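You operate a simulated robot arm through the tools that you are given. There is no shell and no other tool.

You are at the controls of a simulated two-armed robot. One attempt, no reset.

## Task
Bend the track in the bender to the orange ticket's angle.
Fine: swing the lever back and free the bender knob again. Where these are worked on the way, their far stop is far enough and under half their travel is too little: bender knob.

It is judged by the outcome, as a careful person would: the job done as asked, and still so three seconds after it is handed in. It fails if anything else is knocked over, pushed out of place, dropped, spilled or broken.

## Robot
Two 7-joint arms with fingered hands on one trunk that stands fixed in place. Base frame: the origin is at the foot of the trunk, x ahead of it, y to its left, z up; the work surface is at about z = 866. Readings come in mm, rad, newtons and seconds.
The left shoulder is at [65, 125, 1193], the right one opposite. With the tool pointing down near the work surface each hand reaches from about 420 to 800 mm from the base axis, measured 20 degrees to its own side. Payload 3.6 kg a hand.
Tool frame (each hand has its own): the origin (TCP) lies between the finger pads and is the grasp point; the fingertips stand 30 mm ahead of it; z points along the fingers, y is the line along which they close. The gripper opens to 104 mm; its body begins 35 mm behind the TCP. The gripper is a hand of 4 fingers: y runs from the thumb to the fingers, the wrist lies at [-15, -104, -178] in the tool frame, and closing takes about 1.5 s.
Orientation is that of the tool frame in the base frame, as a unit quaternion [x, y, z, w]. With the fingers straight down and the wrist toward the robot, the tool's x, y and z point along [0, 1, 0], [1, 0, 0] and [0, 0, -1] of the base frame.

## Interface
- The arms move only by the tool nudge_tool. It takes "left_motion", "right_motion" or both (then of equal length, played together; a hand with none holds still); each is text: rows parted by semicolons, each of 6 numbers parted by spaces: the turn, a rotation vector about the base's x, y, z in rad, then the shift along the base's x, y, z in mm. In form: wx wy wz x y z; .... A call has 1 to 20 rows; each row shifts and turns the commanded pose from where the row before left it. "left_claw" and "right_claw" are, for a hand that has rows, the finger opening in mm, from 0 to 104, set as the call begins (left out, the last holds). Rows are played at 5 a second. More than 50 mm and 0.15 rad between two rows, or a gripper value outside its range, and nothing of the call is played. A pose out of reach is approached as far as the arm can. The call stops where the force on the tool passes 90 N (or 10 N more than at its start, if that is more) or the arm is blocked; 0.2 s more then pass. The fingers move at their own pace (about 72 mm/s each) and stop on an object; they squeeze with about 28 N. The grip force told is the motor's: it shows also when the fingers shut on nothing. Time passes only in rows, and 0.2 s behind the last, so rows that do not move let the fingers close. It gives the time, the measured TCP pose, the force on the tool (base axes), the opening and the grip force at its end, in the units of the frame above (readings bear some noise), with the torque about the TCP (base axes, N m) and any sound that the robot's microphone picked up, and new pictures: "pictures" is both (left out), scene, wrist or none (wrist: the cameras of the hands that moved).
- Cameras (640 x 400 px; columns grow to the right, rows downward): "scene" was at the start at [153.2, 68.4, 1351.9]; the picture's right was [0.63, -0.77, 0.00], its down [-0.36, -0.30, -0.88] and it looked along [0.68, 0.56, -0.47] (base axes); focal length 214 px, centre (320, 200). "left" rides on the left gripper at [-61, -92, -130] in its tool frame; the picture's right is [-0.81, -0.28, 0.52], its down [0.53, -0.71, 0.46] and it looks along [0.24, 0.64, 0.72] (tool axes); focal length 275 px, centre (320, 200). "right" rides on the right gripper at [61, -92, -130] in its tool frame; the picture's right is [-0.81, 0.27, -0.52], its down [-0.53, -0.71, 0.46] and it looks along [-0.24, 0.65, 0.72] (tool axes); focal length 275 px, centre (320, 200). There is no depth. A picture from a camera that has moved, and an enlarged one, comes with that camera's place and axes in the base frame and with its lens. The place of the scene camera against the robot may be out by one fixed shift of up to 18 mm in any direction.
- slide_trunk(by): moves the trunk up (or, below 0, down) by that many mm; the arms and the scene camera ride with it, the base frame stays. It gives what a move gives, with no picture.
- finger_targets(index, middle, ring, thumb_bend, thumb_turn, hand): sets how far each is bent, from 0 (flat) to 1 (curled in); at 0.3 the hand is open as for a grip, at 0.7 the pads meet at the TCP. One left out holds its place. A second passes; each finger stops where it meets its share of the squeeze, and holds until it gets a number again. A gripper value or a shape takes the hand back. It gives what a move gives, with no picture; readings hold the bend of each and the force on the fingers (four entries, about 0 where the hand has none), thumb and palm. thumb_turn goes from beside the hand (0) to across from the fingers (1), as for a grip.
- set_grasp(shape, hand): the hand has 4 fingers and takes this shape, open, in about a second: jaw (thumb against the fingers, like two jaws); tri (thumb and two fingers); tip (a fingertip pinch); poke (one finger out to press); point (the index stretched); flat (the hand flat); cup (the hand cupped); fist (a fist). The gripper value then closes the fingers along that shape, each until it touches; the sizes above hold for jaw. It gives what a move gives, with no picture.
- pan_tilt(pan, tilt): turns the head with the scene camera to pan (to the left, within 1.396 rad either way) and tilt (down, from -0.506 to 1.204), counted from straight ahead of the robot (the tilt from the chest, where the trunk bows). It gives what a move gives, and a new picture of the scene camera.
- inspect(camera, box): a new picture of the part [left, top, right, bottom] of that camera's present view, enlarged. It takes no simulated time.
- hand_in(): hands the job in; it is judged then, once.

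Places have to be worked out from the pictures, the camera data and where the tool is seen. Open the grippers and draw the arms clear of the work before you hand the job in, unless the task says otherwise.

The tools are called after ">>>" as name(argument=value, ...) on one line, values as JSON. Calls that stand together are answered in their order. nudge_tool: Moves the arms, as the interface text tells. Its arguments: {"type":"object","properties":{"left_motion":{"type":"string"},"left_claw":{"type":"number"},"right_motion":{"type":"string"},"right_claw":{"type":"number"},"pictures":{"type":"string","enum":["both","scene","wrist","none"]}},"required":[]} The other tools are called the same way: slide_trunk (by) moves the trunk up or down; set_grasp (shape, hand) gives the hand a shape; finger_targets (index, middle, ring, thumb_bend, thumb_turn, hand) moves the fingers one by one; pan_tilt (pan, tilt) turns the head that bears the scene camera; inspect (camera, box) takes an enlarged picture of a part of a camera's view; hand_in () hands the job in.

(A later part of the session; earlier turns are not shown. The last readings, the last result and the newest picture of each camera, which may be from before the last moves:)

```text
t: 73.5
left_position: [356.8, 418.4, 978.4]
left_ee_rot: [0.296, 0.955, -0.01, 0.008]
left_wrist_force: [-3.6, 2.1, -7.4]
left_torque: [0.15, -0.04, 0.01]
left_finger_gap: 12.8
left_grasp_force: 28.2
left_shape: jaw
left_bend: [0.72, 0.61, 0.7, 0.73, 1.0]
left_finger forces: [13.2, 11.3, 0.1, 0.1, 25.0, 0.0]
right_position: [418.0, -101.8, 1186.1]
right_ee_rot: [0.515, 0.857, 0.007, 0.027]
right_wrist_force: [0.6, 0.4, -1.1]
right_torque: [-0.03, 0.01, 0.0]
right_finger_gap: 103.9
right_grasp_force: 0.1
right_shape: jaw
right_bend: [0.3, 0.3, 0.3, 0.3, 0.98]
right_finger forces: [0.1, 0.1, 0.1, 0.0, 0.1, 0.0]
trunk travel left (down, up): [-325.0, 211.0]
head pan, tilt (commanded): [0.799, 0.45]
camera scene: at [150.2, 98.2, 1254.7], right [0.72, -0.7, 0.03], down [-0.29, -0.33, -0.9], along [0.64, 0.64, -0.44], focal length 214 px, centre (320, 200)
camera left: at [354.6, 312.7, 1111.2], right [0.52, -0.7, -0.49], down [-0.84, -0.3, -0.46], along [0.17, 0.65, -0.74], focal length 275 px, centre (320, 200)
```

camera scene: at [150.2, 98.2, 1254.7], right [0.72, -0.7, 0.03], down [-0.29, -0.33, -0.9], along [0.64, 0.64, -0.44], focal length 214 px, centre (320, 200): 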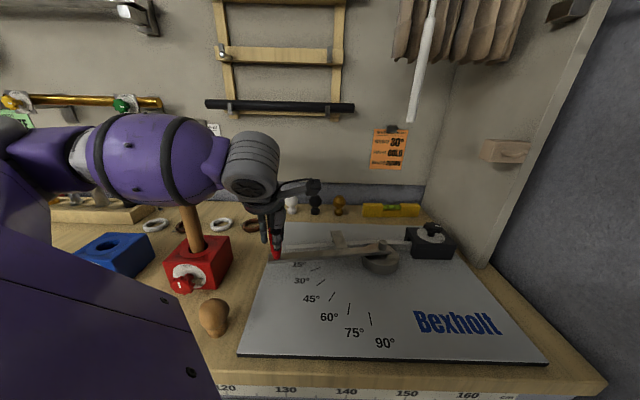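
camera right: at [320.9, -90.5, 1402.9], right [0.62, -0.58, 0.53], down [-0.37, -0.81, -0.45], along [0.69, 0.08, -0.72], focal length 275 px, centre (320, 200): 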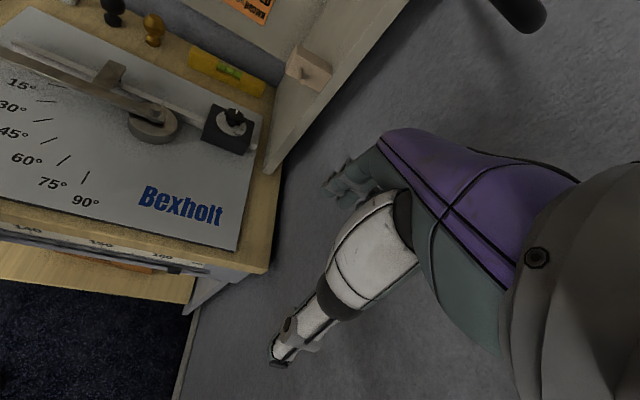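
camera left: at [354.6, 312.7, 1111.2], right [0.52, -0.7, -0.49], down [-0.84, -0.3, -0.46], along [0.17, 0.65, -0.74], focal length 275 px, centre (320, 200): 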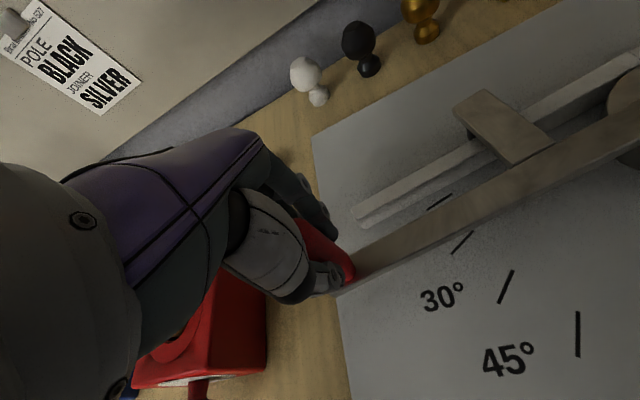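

The lever (and the track behind it) follows with low force. I continue to about 25°.

>>> nudge_tool(left_motion="0 0 0.044 -5.8 -9.4 0; 0 0 0.044 -5.8 -9.4 0; 0 0 0.044 -4.9 -9.8 0; 0 0 0.044 -4.9 -9.8 0; 0 0 0.044 -4 -10.2 0; 0 0 0.044 -4 -10.3 0; 0 0 0 0 0 0", pictures="both")

>>> inspect(camera="scene", box=[240, 190, 480, 360])

>>> inspect(camera="right", box=[0, 0, 320, 200])

```text
t: 75.1
left_position: [334.8, 367.7, 979.7]
left_ee_rot: [0.167, 0.986, -0.014, 0.006]
left_wrist_force: [-15.4, 7.2, -17.6]
left_torque: [0.2, 0.29, 0.18]
left_finger_gap: 11.6
left_grasp_force: 28.0
left_shape: jaw
left_bend: [0.72, 0.59, 0.7, 0.73, 1.0]
left_finger forces: [10.8, 17.6, 0.0, 0.1, 18.8, 0.0]
left hand out of reach, approached as far as the arm can: row 4, 6
right_position: [417.3, -102.6, 1186.8]
right_ee_rot: [0.514, 0.857, 0.007, 0.026]
right_wrist_force: [-0.7, -0.6, 0.5]
right_torque: [0.01, 0.01, -0.02]
right_finger_gap: 103.9
right_grasp_force: 0.2
right_shape: jaw
right_bend: [0.3, 0.3, 0.3, 0.3, 0.98]
right_finger forces: [0.1, 0.1, 0.0, 0.0, 0.1, 0.0]
trunk travel left (down, up): [-325.0, 211.0]
head pan, tilt (commanded): [0.799, 0.45]
camera scene: at [150.2, 98.2, 1254.6], right [0.72, -0.7, 0.03], down [-0.29, -0.33, -0.9], along [0.64, 0.64, -0.43], focal length 214 px, centre (320, 200)
camera left: at [361.6, 265.9, 1114.1], right [0.68, -0.54, -0.5], down [-0.73, -0.51, -0.45], along [-0.01, 0.67, -0.74], focal length 275 px, centre (320, 200)
```

scene: 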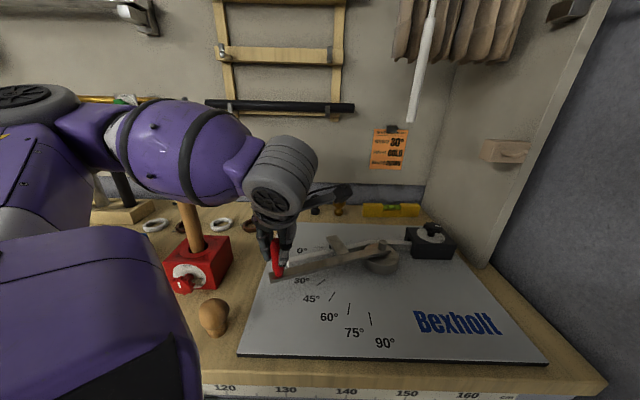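
left: 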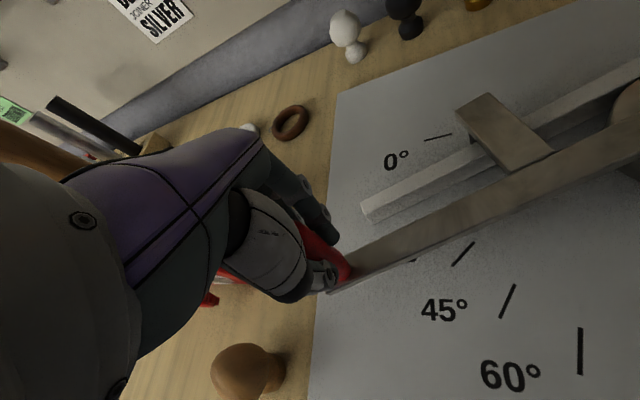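

```text
2.35 times, centred on (360, 275) of scene
camera zoom: at [150.2, 98.2, 1254.6], right [0.72, -0.7, 0.03], down [-0.29, -0.33, -0.9], along [0.64, 0.64, -0.43], focal length 505 px, centre (226, 24)
```

zoom: 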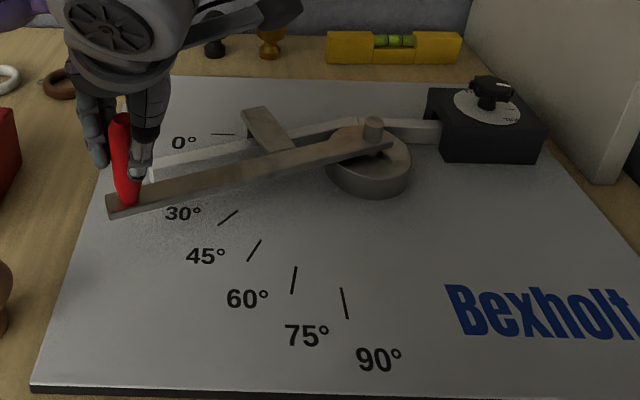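

```text
2.00 times, centred on (160, 100) of right
camera zoom: at [300.7, -88.7, 1310.8], right [0.6, -0.58, 0.56], down [-0.35, -0.81, -0.46], along [0.72, 0.08, -0.69], focal length 551 px, centre (640, 400)
```

zoom: 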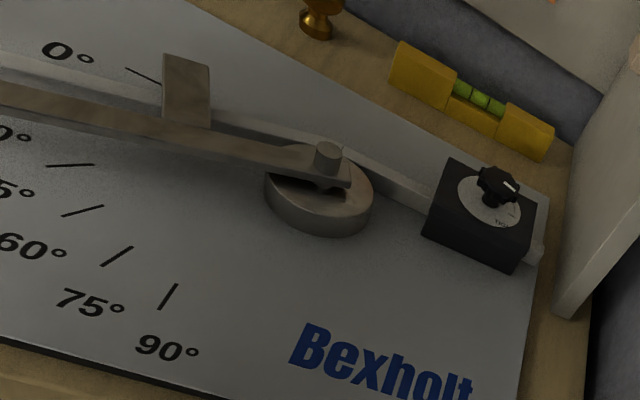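

The 0° tick is now uncovered next to its label, confirming the tick order; the lever is at about 23° but the arm is too folded to come closer at this trunk height. I release the handle, lift off, and raise the trunk to move the shoulder back.

>>> nudge_tool(left_motion="0 0 0 0 0 0; 0 0 0 0 0 0; 0 0 0 0 0 0; 0 0 0 0 0 0; 0 0 0 0 0 30; 0 0 0 0 0 40; 0 0 0 0 0 40; 0 0 0 0 0 0", left_claw=104, pictures="both")

>>> inspect(camera="scene", box=[240, 190, 480, 360])

```text
t: 77.1
left_position: [332.7, 371.0, 1093.3]
left_ee_rot: [0.168, 0.986, -0.012, 0.01]
left_wrist_force: [0.8, -0.6, 0.8]
left_torque: [-0.04, 0.02, -0.02]
left_finger_gap: 103.8
left_grasp_force: 0.1
left_shape: jaw
left_bend: [0.3, 0.3, 0.3, 0.3, 0.98]
left_finger forces: [0.0, 0.1, 0.1, 0.1, 0.0, 0.0]
right_position: [416.7, -101.2, 1185.6]
right_ee_rot: [0.514, 0.858, 0.006, 0.027]
right_wrist_force: [1.2, -0.1, 0.2]
right_torque: [0.01, -0.01, 0.0]
right_finger_gap: 104.1
right_grasp_force: 0.1
right_shape: jaw
right_bend: [0.3, 0.3, 0.3, 0.3, 0.98]
right_finger forces: [0.0, 0.0, 0.0, 0.0, 0.0, 0.0]
trunk travel left (down, up): [-325.0, 211.0]
head pan, tilt (commanded): [0.799, 0.45]
stopped in row 8 (left hand): the arm was blocked; the commanded pose is now the measured one
camera scene: at [150.0, 97.8, 1254.4], right [0.72, -0.7, 0.03], down [-0.29, -0.33, -0.9], along [0.64, 0.64, -0.43], focal length 214 px, centre (320, 200)
camera left: at [358.0, 267.4, 1226.5], right [0.68, -0.54, -0.49], down [-0.73, -0.51, -0.45], along [-0.01, 0.67, -0.74], focal length 275 px, centre (320, 200)
```

scene: 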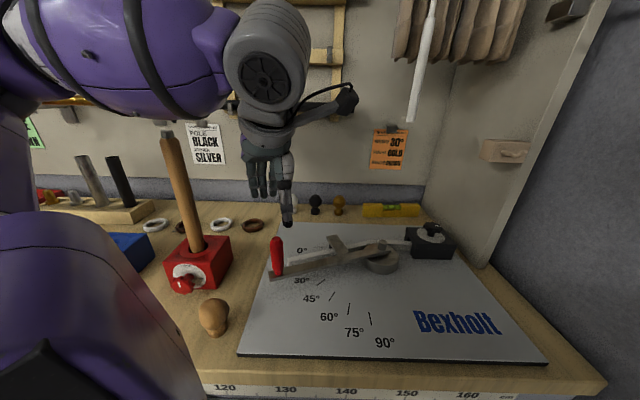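
left: 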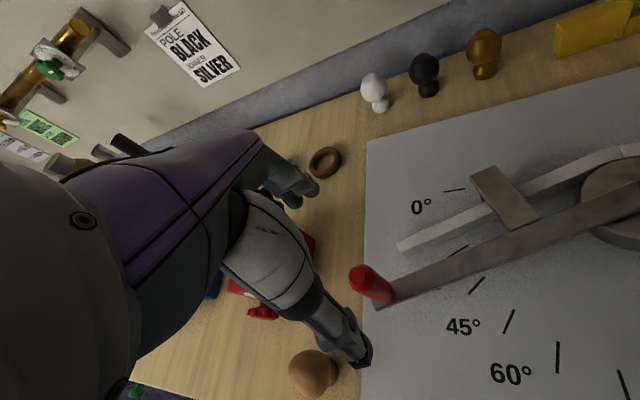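

```text
2.35 times, centred on (360, 275) of scene
camera zoom: at [150.0, 97.8, 1254.4], right [0.72, -0.7, 0.03], down [-0.29, -0.33, -0.9], along [0.64, 0.64, -0.43], focal length 505 px, centre (226, 24)
```

zoom: 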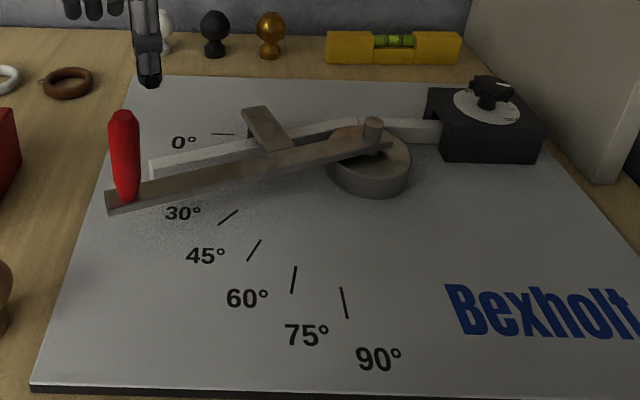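

The lever stayed at ~23° and the track is bending around the disc. Now I raise the trunk by 200 mm (hand rides up clear).

>>> slide_trunk(by=200)

```text
t: 79.3
left_position: [352.5, 351.5, 1293.3]
left_ee_rot: [0.169, 0.986, -0.004, -0.002]
left_wrist_force: [0.2, -0.2, 0.6]
left_torque: [-0.01, 0.01, -0.02]
left_finger_gap: 103.8
left_grasp_force: 0.2
left_shape: jaw
left_bend: [0.3, 0.3, 0.3, 0.3, 0.98]
left_finger forces: [0.1, 0.1, 0.0, 0.0, 0.0, 0.0]
right_position: [437.7, -122.5, 1375.6]
right_ee_rot: [0.514, 0.858, 0.009, 0.014]
right_wrist_force: [-0.2, 0.7, 0.5]
right_torque: [0.0, 0.01, -0.03]
right_finger_gap: 103.7
right_grasp_force: 0.1
right_shape: jaw
right_bend: [0.3, 0.3, 0.3, 0.3, 0.98]
right_finger forces: [0.0, 0.0, 0.0, 0.0, 0.0, 0.1]
trunk travel left (down, up): [-525.0, 11.0]
head pan, tilt (commanded): [0.799, 0.45]
```

Hand at (352, 351, 1293) with the lean gone. The handle is now near (326, 378); I come down above it and check alignment before straddling it.

>>> nudge_tool(left_motion="0 0 0 -5 5 -45; 0 0 0 -5 5 -45; 0 0 0 -5 5 -45; 0 0 0 -5 5 -45; 0 0 0 -4 4 -45; 0 0 0 0 0 0", pictures="both")

```text
t: 80.7
left_position: [322.4, 380.4, 1067.5]
left_ee_rot: [0.167, 0.986, -0.005, -0.001]
left_wrist_force: [0.6, -0.3, 0.4]
left_torque: [-0.04, -0.01, 0.01]
left_finger_gap: 103.7
left_grasp_force: 0.1
left_shape: jaw
left_bend: [0.3, 0.3, 0.3, 0.3, 0.98]
left_finger forces: [0.1, 0.0, 0.0, 0.1, 0.0, 0.0]
right_position: [437.7, -122.6, 1376.2]
right_ee_rot: [0.515, 0.857, 0.01, 0.013]
right_wrist_force: [0.1, -0.4, 0.0]
right_torque: [0.02, 0.0, 0.01]
right_finger_gap: 104.0
right_grasp_force: 0.1
right_shape: jaw
right_bend: [0.3, 0.3, 0.3, 0.3, 0.98]
right_finger forces: [0.0, 0.0, 0.0, 0.0, 0.0, 0.0]
trunk travel left (down, up): [-525.0, 11.0]
head pan, tilt (commanded): [0.799, 0.45]
camera scene: at [74.8, 76.0, 1468.9], right [0.72, -0.7, 0.0], down [-0.3, -0.31, -0.9], along [0.63, 0.65, -0.43], focal length 214 px, centre (320, 200)
camera left: at [351.2, 274.5, 1198.5], right [0.67, -0.53, -0.51], down [-0.74, -0.5, -0.45], along [-0.02, 0.68, -0.73], focal length 275 px, centre (320, 200)
```

scene: 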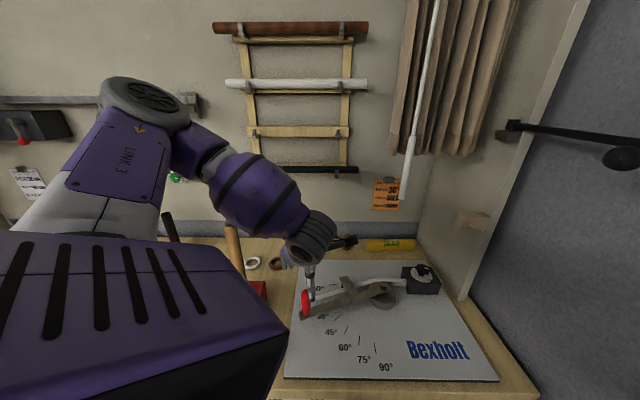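
left: 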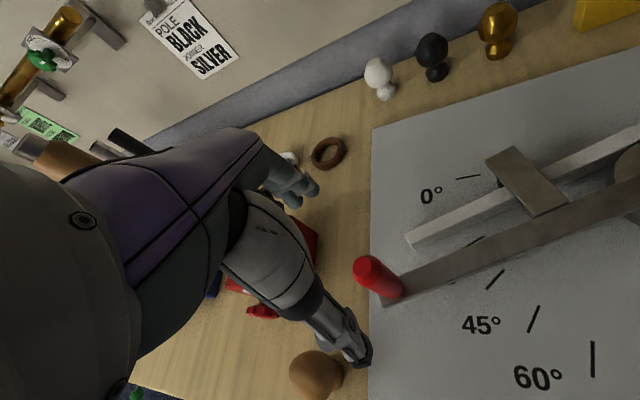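

The handle is right under the hand (≈(326, 380)). I descend to z≈978 and close on it.

>>> nudge_tool(left_motion="0 0 0 2 0 -30; 0 0 0 2 0 -30; 0 0 0 1 0 -28; 0 0 0 0 0 0", pictures="wrist")

>>> nudge_tool(left_motion="0 0 0 0 0 0; 0 0 0 0 0 0; 0 0 0 0 0 0; 0 0 0 0 0 0; 0 0 0 0 0 0; 0 0 0 0 0 0; 0 0 0 0 0 0", left_claw=5, pictures="both")

```text
t: 81.7
left_position: [332.2, 377.6, 979.5]
left_ee_rot: [0.168, 0.986, -0.003, 0.0]
left_wrist_force: [0.0, 0.7, 0.2]
left_torque: [-0.01, -0.01, -0.01]
left_finger_gap: 103.7
left_grasp_force: 0.1
left_shape: jaw
left_bend: [0.3, 0.3, 0.3, 0.3, 0.98]
left_finger forces: [0.0, 0.0, 0.0, 0.0, 0.0, 0.0]
right_position: [438.3, -123.0, 1375.4]
right_ee_rot: [0.514, 0.858, 0.01, 0.014]
right_wrist_force: [-1.1, -0.2, -1.0]
right_torque: [0.0, 0.0, 0.0]
right_finger_gap: 103.7
right_grasp_force: 0.0
right_shape: jaw
right_bend: [0.3, 0.3, 0.3, 0.3, 0.98]
right_finger forces: [0.1, 0.1, 0.0, 0.1, 0.0, 0.0]
trunk travel left (down, up): [-525.0, 11.0]
head pan, tilt (commanded): [0.799, 0.45]
camera left: at [359.8, 273.3, 1110.5], right [0.67, -0.53, -0.52], down [-0.74, -0.5, -0.45], along [-0.02, 0.68, -0.73], focal length 275 px, centre (320, 200)
```

left: 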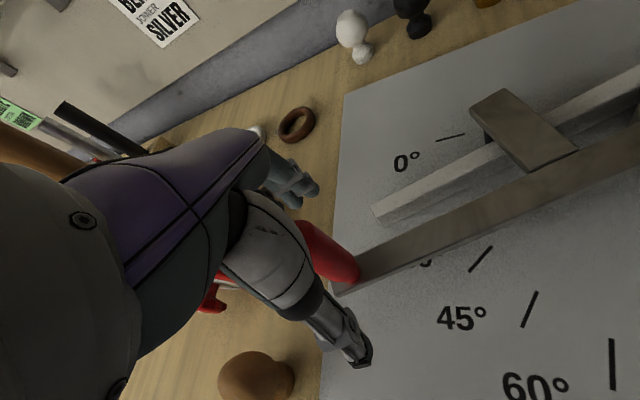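

```text
t: 83.3
left_position: [331.7, 378.2, 978.5]
left_ee_rot: [0.168, 0.986, -0.004, -0.001]
left_wrist_force: [0.5, -1.1, -2.9]
left_torque: [0.05, -0.04, -0.03]
left_finger_gap: 16.9
left_grasp_force: 27.5
left_shape: jaw
left_bend: [0.73, 0.61, 0.67, 0.74, 1.0]
left_finger forces: [14.7, 8.0, 0.1, 0.1, 23.6, 0.1]
right_position: [439.7, -122.7, 1375.6]
right_ee_rot: [0.514, 0.858, 0.009, 0.013]
right_wrist_force: [-0.1, 0.8, -1.1]
right_torque: [-0.02, 0.01, -0.01]
right_finger_gap: 103.7
right_grasp_force: 0.1
right_shape: jaw
right_bend: [0.3, 0.3, 0.3, 0.3, 0.98]
right_finger forces: [0.0, 0.0, 0.0, 0.0, 0.1, 0.0]
trunk travel left (down, up): [-525.0, 11.0]
head pan, tilt (commanded): [0.799, 0.45]
camera scene: at [75.5, 76.4, 1468.7], right [0.72, -0.7, 0.0], down [-0.3, -0.31, -0.9], along [0.63, 0.65, -0.44], focal length 214 px, centre (320, 200)
camera left: at [360.2, 273.3, 1110.4], right [0.67, -0.53, -0.52], down [-0.74, -0.5, -0.45], along [-0.02, 0.68, -0.73], focal length 275 px, centre (320, 200)
```

scene: 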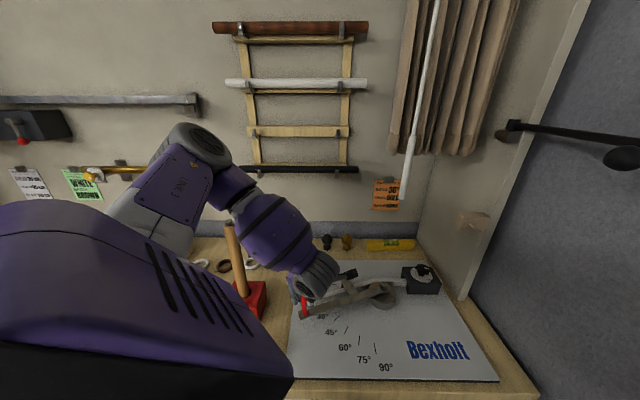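
left: 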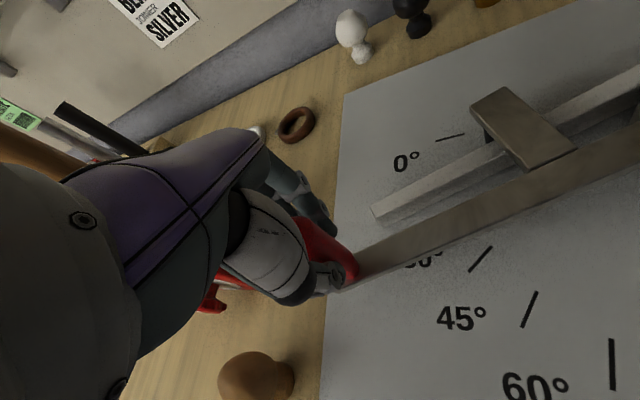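

Handle gripped again; lever at about 21°. I swing it another 7° along the arc and then look.

>>> nudge_tool(left_motion="0 0 0.03 -2.9 -7.3 0; 0 0 0.03 -2.9 -7.3 0; 0 0 0.03 -2.5 -7.4 0; 0 0 0.03 -2.4 -7.4 0; 0 0 0 0 0 0", pictures="both")

>>> inspect(camera="scene", box=[270, 240, 450, 390])

>>> inspect(camera="right", box=[0, 0, 320, 200])

```text
t: 84.5
left_position: [321.2, 345.7, 981.0]
left_ee_rot: [0.108, 0.994, -0.005, -0.002]
left_wrist_force: [-6.8, 3.6, -3.3]
left_torque: [0.14, 0.14, 0.1]
left_finger_gap: 16.5
left_grasp_force: 28.3
left_shape: jaw
left_bend: [0.73, 0.6, 0.67, 0.74, 1.0]
left_finger forces: [14.0, 11.5, 0.1, 0.1, 24.1, 0.0]
right_position: [437.4, -122.2, 1375.8]
right_ee_rot: [0.515, 0.857, 0.01, 0.015]
right_wrist_force: [0.0, -0.4, 0.4]
right_torque: [0.02, -0.01, -0.03]
right_finger_gap: 103.9
right_grasp_force: 0.1
right_shape: jaw
right_bend: [0.3, 0.3, 0.3, 0.3, 0.98]
right_finger forces: [0.1, 0.0, 0.1, 0.1, 0.1, 0.0]
trunk travel left (down, up): [-525.0, 11.0]
head pan, tilt (commanded): [0.799, 0.45]
camera scene: at [74.4, 76.9, 1468.8], right [0.72, -0.7, 0.0], down [-0.3, -0.31, -0.9], along [0.63, 0.65, -0.44], focal length 214 px, centre (320, 200)
camera left: at [362.0, 245.6, 1110.6], right [0.73, -0.45, -0.52], down [-0.68, -0.59, -0.45], along [-0.1, 0.68, -0.73], focal length 275 px, centre (320, 200)
```

scene: 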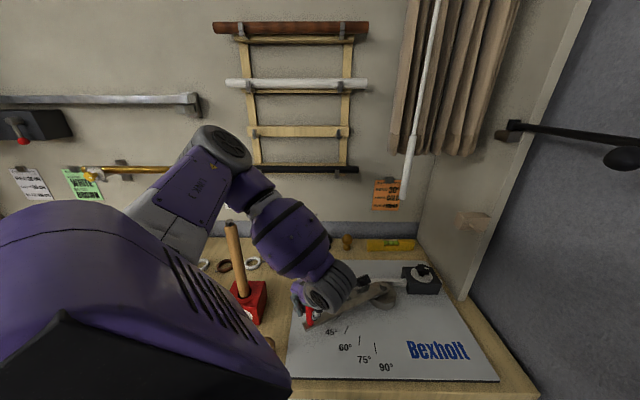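
left: 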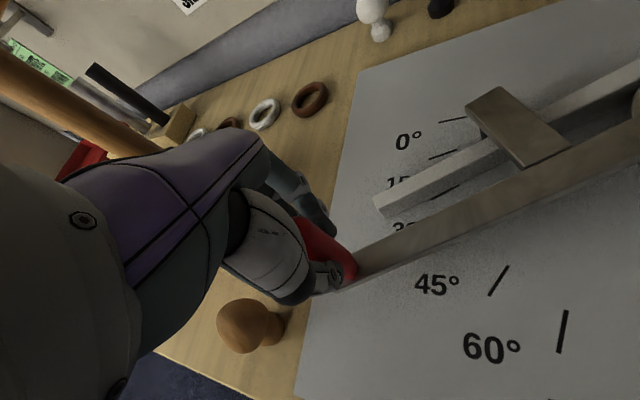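

```text
2.67 times, centred on (360, 315) of scene
camera zoom: at [74.4, 76.9, 1468.8], right [0.72, -0.7, 0.0], down [-0.3, -0.31, -0.9], along [0.63, 0.65, -0.44], focal length 572 px, centre (213, -107)
```

zoom: 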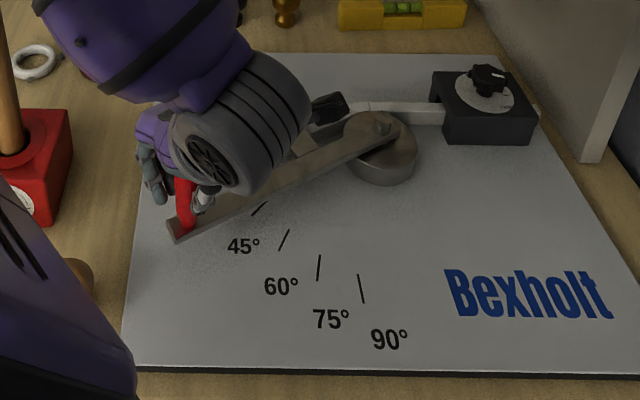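

```text
2.00 times, centred on (160, 100) of right
camera zoom: at [323.5, -111.2, 1503.3], right [0.61, -0.59, 0.54], down [-0.36, -0.8, -0.47], along [0.71, 0.09, -0.7], focal length 551 px, centre (640, 400)
```

zoom: 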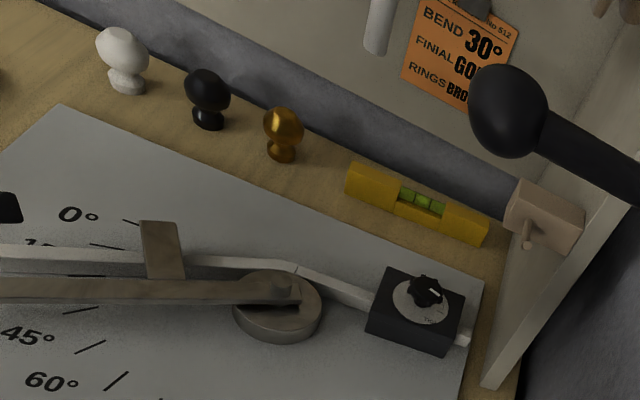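

Let me zoom in on the track and ticks to measure the present angle.

>>> inspect(camera="left", box=[340, 60, 640, 320])

>>> inspect(camera="right", box=[0, 90, 200, 200])

```text
1.54 times, centred on (490, 190) of left
camera zoom: at [362.0, 245.6, 1110.6], right [0.73, -0.45, -0.52], down [-0.68, -0.59, -0.45], along [-0.1, 0.68, -0.73], focal length 424 px, centre (58, 215)
```

zoom: 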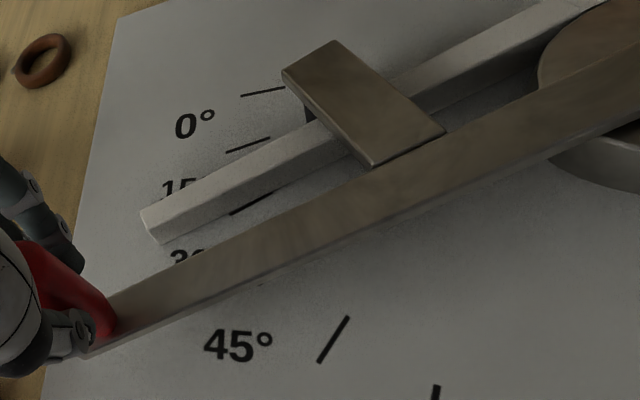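

```text
3.20 times, centred on (100, 145) of right
camera zoom: at [323.5, -111.2, 1503.3], right [0.61, -0.59, 0.54], down [-0.36, -0.8, -0.47], along [0.71, 0.09, -0.7], focal length 881 px, centre (1024, 376)
```

zoom: 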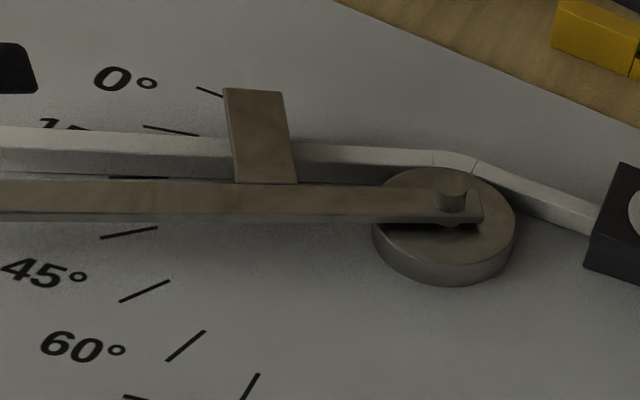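

By the left camera, ticks 0/15/30 run at 133°/149°/165° and the track arm at about 160.5°, i.e. roughly 27° bent, lever about 28°. I add about 1.5° more and then swing back a little to see whether the track springs back.

>>> nudge_tool(left_motion="0 0 0.013 -0.9 -3.2 0; 0 0 0.013 -0.9 -3.2 0; 0 0 0 0 0 0; 0 0 0 0 0 0", pictures="wrist")

>>> inspect(camera="left", box=[340, 60, 640, 320])

>>> inspect(camera="right", box=[0, 90, 200, 200])

```text
t: 85.5
left_position: [320.5, 340.3, 979.4]
left_ee_rot: [0.096, 0.995, -0.004, -0.001]
left_wrist_force: [-8.8, 3.0, -2.9]
left_torque: [0.14, 0.18, 0.13]
left_finger_gap: 16.7
left_grasp_force: 27.7
left_shape: jaw
left_bend: [0.73, 0.6, 0.67, 0.74, 1.0]
left_finger forces: [13.5, 12.1, 0.0, 0.0, 24.1, 0.0]
right_position: [437.6, -122.1, 1375.9]
right_ee_rot: [0.514, 0.858, 0.009, 0.014]
right_wrist_force: [-0.3, -0.6, 0.1]
right_torque: [0.01, 0.0, -0.04]
right_finger_gap: 104.0
right_grasp_force: 0.1
right_shape: jaw
right_bend: [0.3, 0.3, 0.3, 0.3, 0.98]
right_finger forces: [0.0, 0.0, 0.0, 0.0, 0.1, 0.0]
trunk travel left (down, up): [-525.0, 11.0]
head pan, tilt (commanded): [0.799, 0.45]
camera left: at [362.7, 240.2, 1110.6], right [0.74, -0.43, -0.52], down [-0.66, -0.6, -0.45], along [-0.12, 0.67, -0.73], focal length 275 px, centre (320, 200)
```

left: 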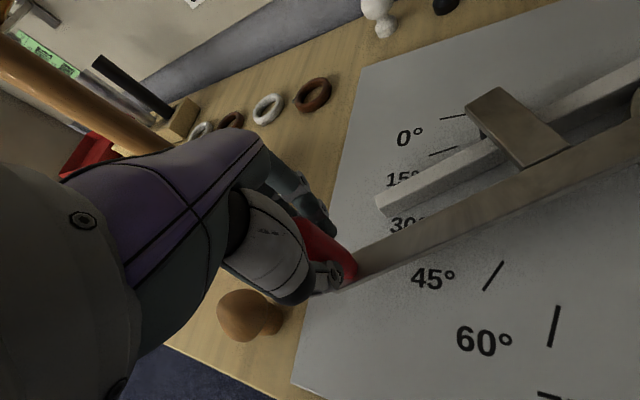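

```text
1.54 times, centred on (490, 190) of left
camera zoom: at [362.7, 240.2, 1110.6], right [0.74, -0.43, -0.52], down [-0.66, -0.6, -0.45], along [-0.12, 0.67, -0.73], focal length 424 px, centre (58, 215)
```

zoom: 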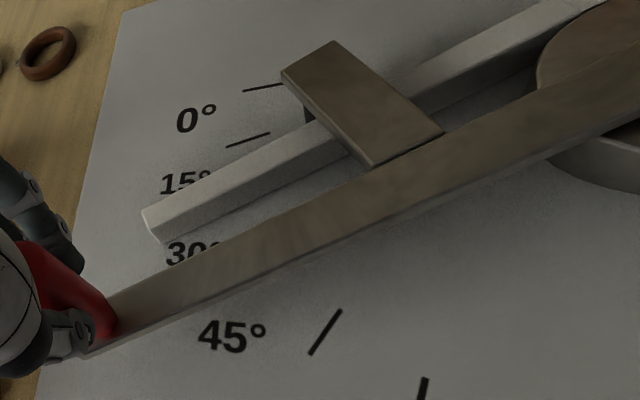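

```text
3.20 times, centred on (100, 145) of right
camera zoom: at [323.3, -111.2, 1503.3], right [0.61, -0.59, 0.54], down [-0.36, -0.8, -0.47], along [0.71, 0.09, -0.7], focal length 881 px, centre (1024, 376)
```

zoom: 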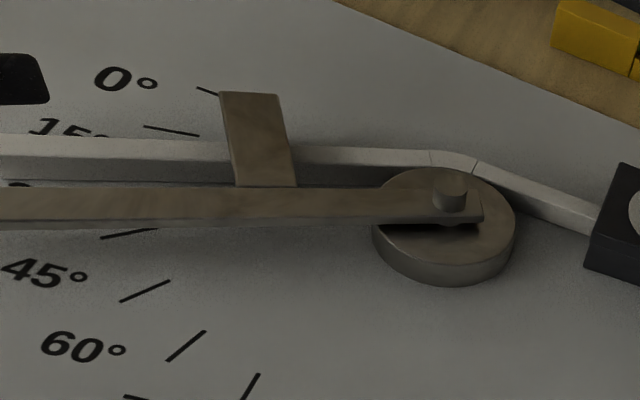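

The 30° tick is now right beneath the track arm. I zoom more closely to measure the track edge direction.

>>> inspect(camera="left", box=[360, 90, 520, 230])

>>> inspect(camera="left", box=[500, 40, 640, 150])

```text
2.86 times, centred on (440, 160) of left
camera zoom: at [362.7, 240.2, 1110.6], right [0.74, -0.43, -0.52], down [-0.66, -0.6, -0.45], along [-0.12, 0.67, -0.73], focal length 786 px, centre (-23, 314)
```

zoom: 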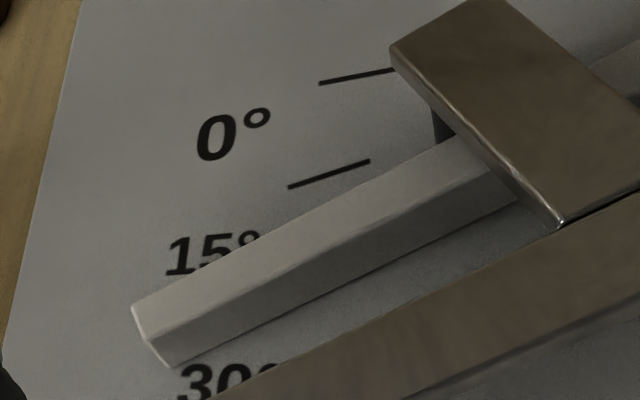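

```text
3.64 times, centred on (570, 95) of left
camera zoom: at [362.7, 240.2, 1110.6], right [0.74, -0.43, -0.52], down [-0.66, -0.6, -0.45], along [-0.12, 0.67, -0.73], focal length 1001 px, centre (-589, 582)
```

zoom: 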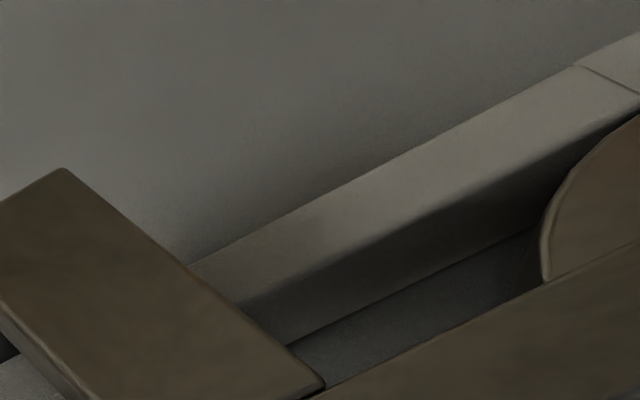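

Measured from edges (independent of height): tick 0° at 134.4°, 15° at 150.0°, track arm at about 163.2°, so the bend is ≈28.6°. I add about 1.2° more.

>>> nudge_tool(left_motion="0 0 0.01 -0.6 -2.6 0; 0 0 0.01 -0.6 -2.6 0; 0 0 0 0 0 0; 0 0 0 0 0 0", pictures="wrist")

>>> inspect(camera="left", box=[360, 90, 520, 230])

>>> inspect(camera="left", box=[500, 40, 640, 150])

```text
t: 86.5
left_position: [318.5, 334.2, 981.1]
left_ee_rot: [0.086, 0.996, -0.006, -0.001]
left_wrist_force: [-9.0, 2.0, -10.7]
left_torque: [0.13, 0.18, 0.11]
left_finger_gap: 16.3
left_grasp_force: 27.7
left_shape: jaw
left_bend: [0.73, 0.6, 0.67, 0.74, 1.0]
left_finger forces: [13.2, 11.7, 0.0, 0.1, 23.3, 0.0]
right_position: [438.2, -120.7, 1376.1]
right_ee_rot: [0.514, 0.858, 0.009, 0.013]
right_wrist_force: [0.4, -0.1, 0.5]
right_torque: [0.01, -0.03, 0.01]
right_finger_gap: 103.7
right_grasp_force: 0.0
right_shape: jaw
right_bend: [0.3, 0.3, 0.3, 0.3, 0.98]
right_finger forces: [0.1, 0.1, 0.0, 0.0, 0.1, 0.1]
trunk travel left (down, up): [-525.0, 11.0]
head pan, tilt (commanded): [0.799, 0.45]
camera left: at [363.4, 235.4, 1111.1], right [0.75, -0.41, -0.52], down [-0.65, -0.62, -0.45], along [-0.13, 0.67, -0.73], focal length 275 px, centre (320, 200)
```

left: 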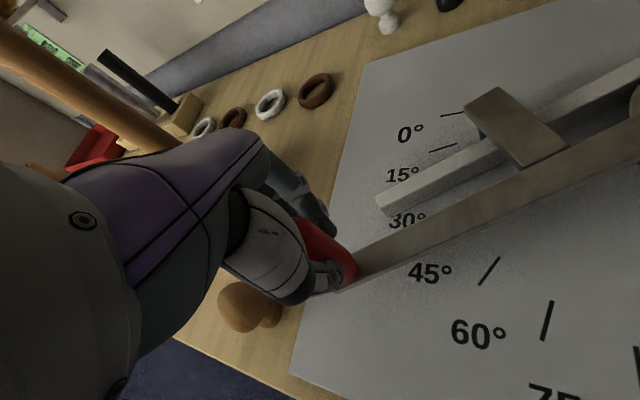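

```text
2.86 times, centred on (440, 160) of left
camera zoom: at [363.4, 235.4, 1111.1], right [0.75, -0.41, -0.52], down [-0.65, -0.62, -0.45], along [-0.13, 0.67, -0.73], focal length 786 px, centre (-23, 314)
```

zoom: 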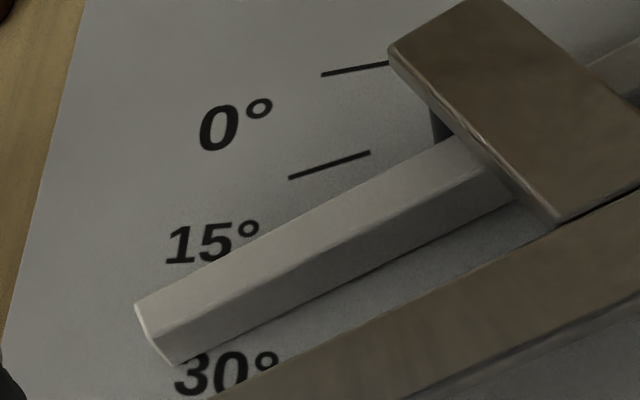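

```text
3.64 times, centred on (570, 95) of left
camera zoom: at [363.4, 235.4, 1111.1], right [0.75, -0.41, -0.52], down [-0.65, -0.62, -0.45], along [-0.13, 0.67, -0.73], focal length 1001 px, centre (-589, 582)
```

zoom: 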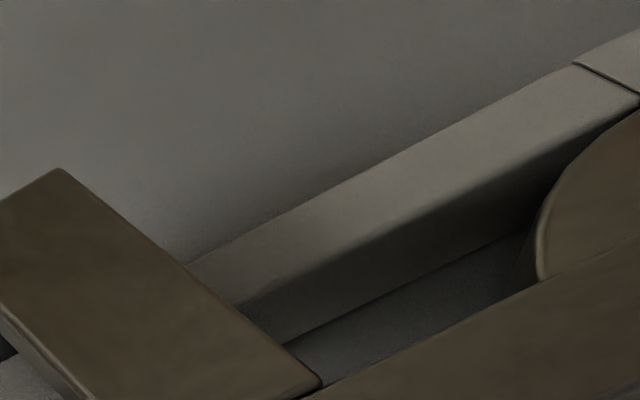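

Now the track edges measure ≈165.0° against tick zero at ≈135°, i.e. about 30° of bend. I begin swinging the lever back 10° and check whether the track stays.

>>> nudge_tool(left_motion="0 0 -0.044 3 10.7 0; 0 0 -0.044 3 10.7 0; 0 0 -0.044 3.9 10.3 0; 0 0 -0.044 3.9 10.4 0; 0 0 0 0 0 0", pictures="wrist")

>>> inspect(camera="right", box=[0, 90, 200, 200])

```text
t: 87.7
left_position: [333.6, 376.7, 980.6]
left_ee_rot: [0.173, 0.985, -0.005, -0.002]
left_wrist_force: [-4.2, 2.1, -12.8]
left_torque: [0.1, 0.04, 0.03]
left_finger_gap: 16.4
left_grasp_force: 28.0
left_shape: jaw
left_bend: [0.73, 0.6, 0.67, 0.74, 1.0]
left_finger forces: [14.0, 10.3, 0.0, 0.1, 23.0, 0.1]
right_position: [438.7, -121.7, 1376.1]
right_ee_rot: [0.515, 0.857, 0.01, 0.014]
right_wrist_force: [0.1, -0.2, -0.2]
right_torque: [0.03, -0.02, -0.04]
right_finger_gap: 103.9
right_grasp_force: 0.2
right_shape: jaw
right_bend: [0.3, 0.3, 0.3, 0.3, 0.98]
right_finger forces: [0.1, 0.1, 0.1, 0.0, 0.0, 0.0]
trunk travel left (down, up): [-525.0, 11.0]
head pan, tilt (commanded): [0.799, 0.45]
camera left: at [359.4, 271.6, 1111.3], right [0.67, -0.54, -0.52], down [-0.75, -0.49, -0.45], along [-0.01, 0.68, -0.73], focal length 275 px, centre (320, 200)
```

left: 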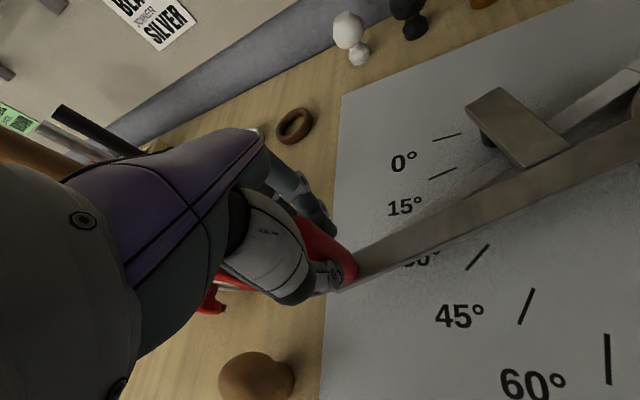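

```text
3.20 times, centred on (100, 145) of right
camera zoom: at [324.5, -110.7, 1503.0], right [0.61, -0.59, 0.54], down [-0.36, -0.8, -0.47], along [0.71, 0.09, -0.7], focal length 881 px, centre (1024, 376)
```

zoom: 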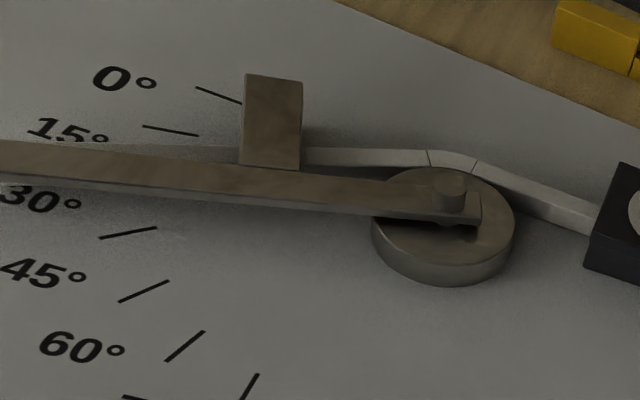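

The track keeps its bend while the lever returns. I swing the lever all the way back to zero.

>>> nudge_tool(left_motion="0 0 -0.044 4.7 9.9 0; 0 0 -0.044 4.8 9.9 0; 0 0 -0.044 5.6 9.5 0; 0 0 -0.044 5.7 9.4 0; 0 0 -0.044 6.4 8.9 0; 0 0 -0.044 6.4 8.9 0; 0 0 -0.044 7.2 8.3 0; 0 0 -0.044 7.2 8.3 0; 0 0 0 3.2 3.2 0; 0 0 0 0 0 0", pictures="both")

>>> inspect(camera="right", box=[0, 60, 240, 200])

```text
t: 89.9
left_position: [383.4, 451.3, 980.6]
left_ee_rot: [0.342, 0.94, -0.005, -0.002]
left_wrist_force: [-7.6, -7.0, -8.0]
left_torque: [-0.16, 0.16, 0.01]
left_finger_gap: 16.0
left_grasp_force: 28.4
left_shape: jaw
left_bend: [0.73, 0.62, 0.67, 0.74, 1.0]
left_finger forces: [12.9, 8.1, 0.1, 0.0, 29.2, 0.0]
right_position: [437.9, -122.1, 1377.1]
right_ee_rot: [0.514, 0.857, 0.011, 0.014]
right_wrist_force: [-0.3, 0.2, -0.3]
right_torque: [0.02, 0.02, 0.03]
right_finger_gap: 103.8
right_grasp_force: 0.0
right_shape: jaw
right_bend: [0.3, 0.3, 0.3, 0.3, 0.98]
right_finger forces: [0.0, 0.0, 0.1, 0.1, 0.0, 0.0]
trunk travel left (down, up): [-525.0, 11.0]
head pan, tilt (commanded): [0.799, 0.45]
camera scene: at [74.6, 76.0, 1468.8], right [0.72, -0.7, 0.0], down [-0.3, -0.31, -0.9], along [0.63, 0.65, -0.43], focal length 214 px, centre (320, 200)
camera left: at [371.8, 343.3, 1111.2], right [0.44, -0.74, -0.51], down [-0.87, -0.21, -0.45], along [0.22, 0.64, -0.73], focal length 275 px, centre (320, 200)
```

scene: 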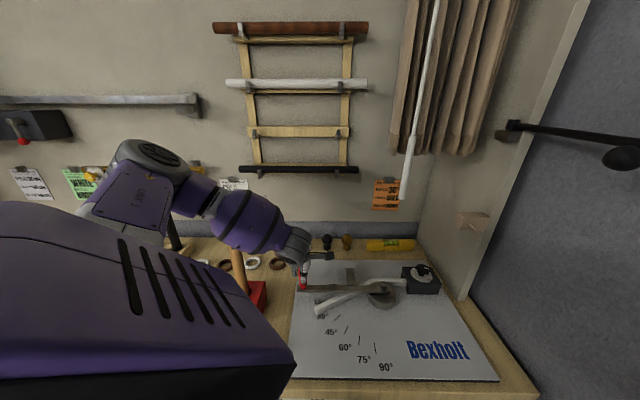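
left: 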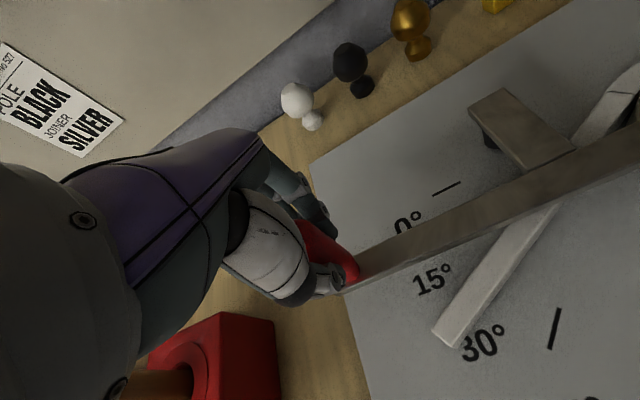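

```text
2.67 times, centred on (120, 130) of right
camera zoom: at [323.8, -112.1, 1503.1], right [0.61, -0.59, 0.54], down [-0.36, -0.8, -0.47], along [0.71, 0.09, -0.7], focal length 734 px, centre (853, 387)
```

zoom: 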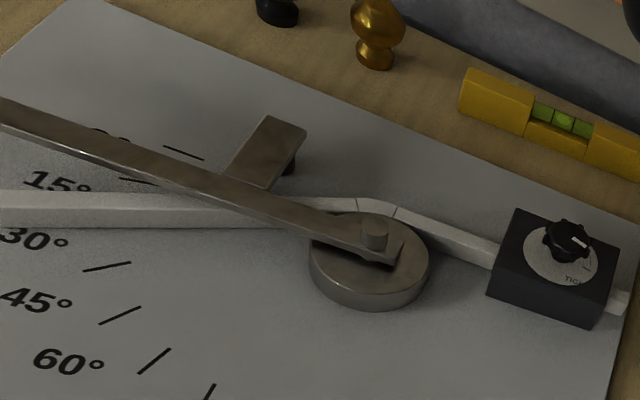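

The lever is back near zero and the track holds its bend. I nudge the lever the last degree against its stop, then release and lift off to measure the track.

>>> nudge_tool(left_motion="0 0 0 2 2 0; 0 0 0 2 2 0; 0 0 0 0 0 0", pictures="none")

>>> nudge_tool(left_motion="0 0 0 0 0 0; 0 0 0 0 0 0; 0 0 0 0 0 0; 0 0 0 0 0 0; 0 0 0 0 0 30; 0 0 0 0 0 40; 0 0 0 0 0 40; 0 0 0 -15 -15 40; 0 0 0 0 0 0", left_claw=104, pictures="both")

>>> inspect(camera="left", box=[340, 60, 640, 320])

>>> inspect(camera="scene", box=[280, 240, 460, 390])

```text
t: 90.7
left_position: [386.1, 453.5, 980.2]
left_ee_rot: [0.342, 0.94, -0.005, -0.002]
left_wrist_force: [-15.5, -15.4, -7.6]
left_torque: [-0.43, 0.42, 0.02]
left_finger_gap: 15.8
left_grasp_force: 28.0
left_shape: jaw
left_bend: [0.73, 0.72, 0.67, 0.73, 1.0]
left_finger forces: [8.6, 4.8, 0.0, 0.1, 33.4, 0.1]
right_position: [436.3, -123.6, 1376.4]
right_ee_rot: [0.515, 0.857, 0.011, 0.013]
right_wrist_force: [-0.9, 0.4, -0.3]
right_torque: [0.0, -0.02, -0.04]
right_finger_gap: 103.9
right_grasp_force: 0.1
right_shape: jaw
right_bend: [0.3, 0.3, 0.3, 0.3, 0.98]
right_finger forces: [0.0, 0.0, 0.0, 0.0, 0.1, 0.1]
trunk travel left (down, up): [-525.0, 11.0]
head pan, tilt (commanded): [0.799, 0.45]
```

```text
t: 92.7
left_position: [371.6, 440.0, 1130.5]
left_ee_rot: [0.343, 0.939, -0.004, -0.003]
left_wrist_force: [0.0, 0.1, 0.2]
left_torque: [0.02, -0.01, -0.01]
left_finger_gap: 103.7
left_grasp_force: 0.0
left_shape: jaw
left_bend: [0.3, 0.3, 0.3, 0.3, 0.98]
left_finger forces: [0.0, 0.0, 0.1, 0.0, 0.0, 0.0]
right_position: [437.7, -123.0, 1376.0]
right_ee_rot: [0.515, 0.857, 0.01, 0.013]
right_wrist_force: [-0.2, 0.4, -0.5]
right_torque: [-0.02, -0.02, 0.0]
right_finger_gap: 103.9
right_grasp_force: 0.1
right_shape: jaw
right_bend: [0.3, 0.3, 0.3, 0.3, 0.98]
right_finger forces: [0.0, 0.0, 0.0, 0.1, 0.0, 0.0]
trunk travel left (down, up): [-525.0, 11.0]
head pan, tilt (commanded): [0.799, 0.45]
camera scene: at [75.7, 76.5, 1468.7], right [0.72, -0.7, 0.0], down [-0.3, -0.31, -0.9], along [0.63, 0.65, -0.44], focal length 214 px, centre (320, 200)
camera left: at [360.1, 332.4, 1261.5], right [0.44, -0.74, -0.52], down [-0.87, -0.2, -0.45], along [0.22, 0.65, -0.73], focal length 275 px, centre (320, 200)
```

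scene: 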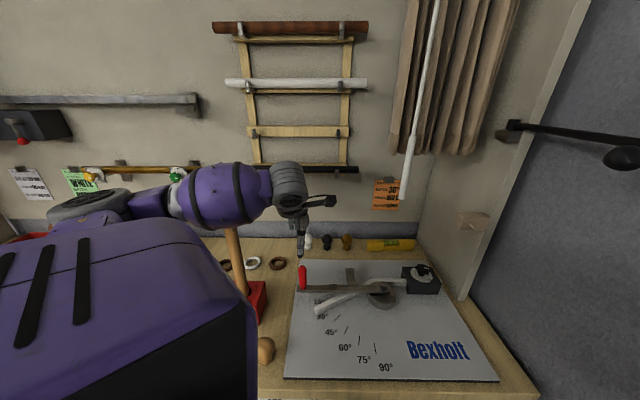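
left: 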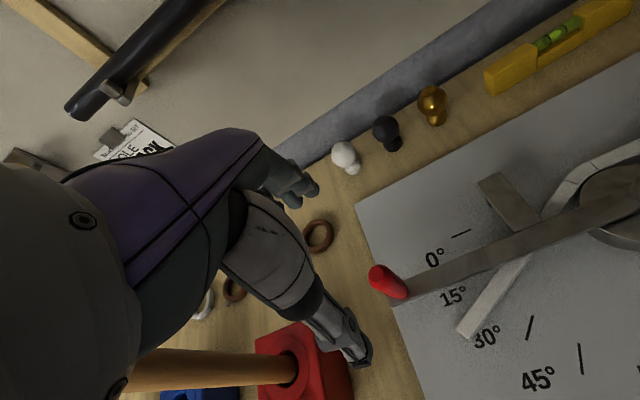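

```text
1.54 times, centred on (490, 190) of left
camera zoom: at [360.1, 332.4, 1261.5], right [0.44, -0.74, -0.52], down [-0.87, -0.2, -0.45], along [0.22, 0.65, -0.73], focal length 424 px, centre (58, 215)
```

zoom: 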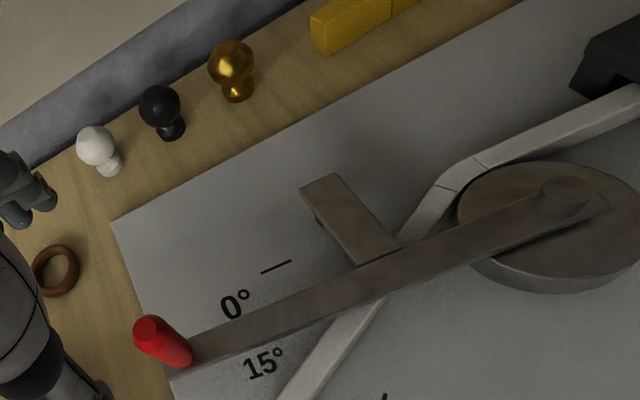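

```text
2.67 times, centred on (370, 315) of scene
camera zoom: at [75.7, 76.5, 1468.7], right [0.72, -0.7, 0.0], down [-0.3, -0.31, -0.9], along [0.63, 0.65, -0.44], focal length 572 px, centre (187, -107)
```

zoom: 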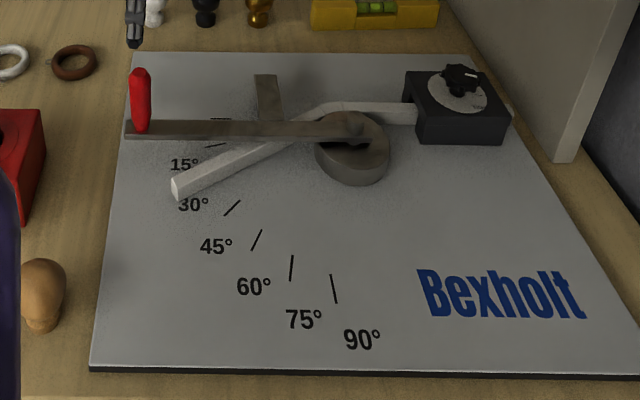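

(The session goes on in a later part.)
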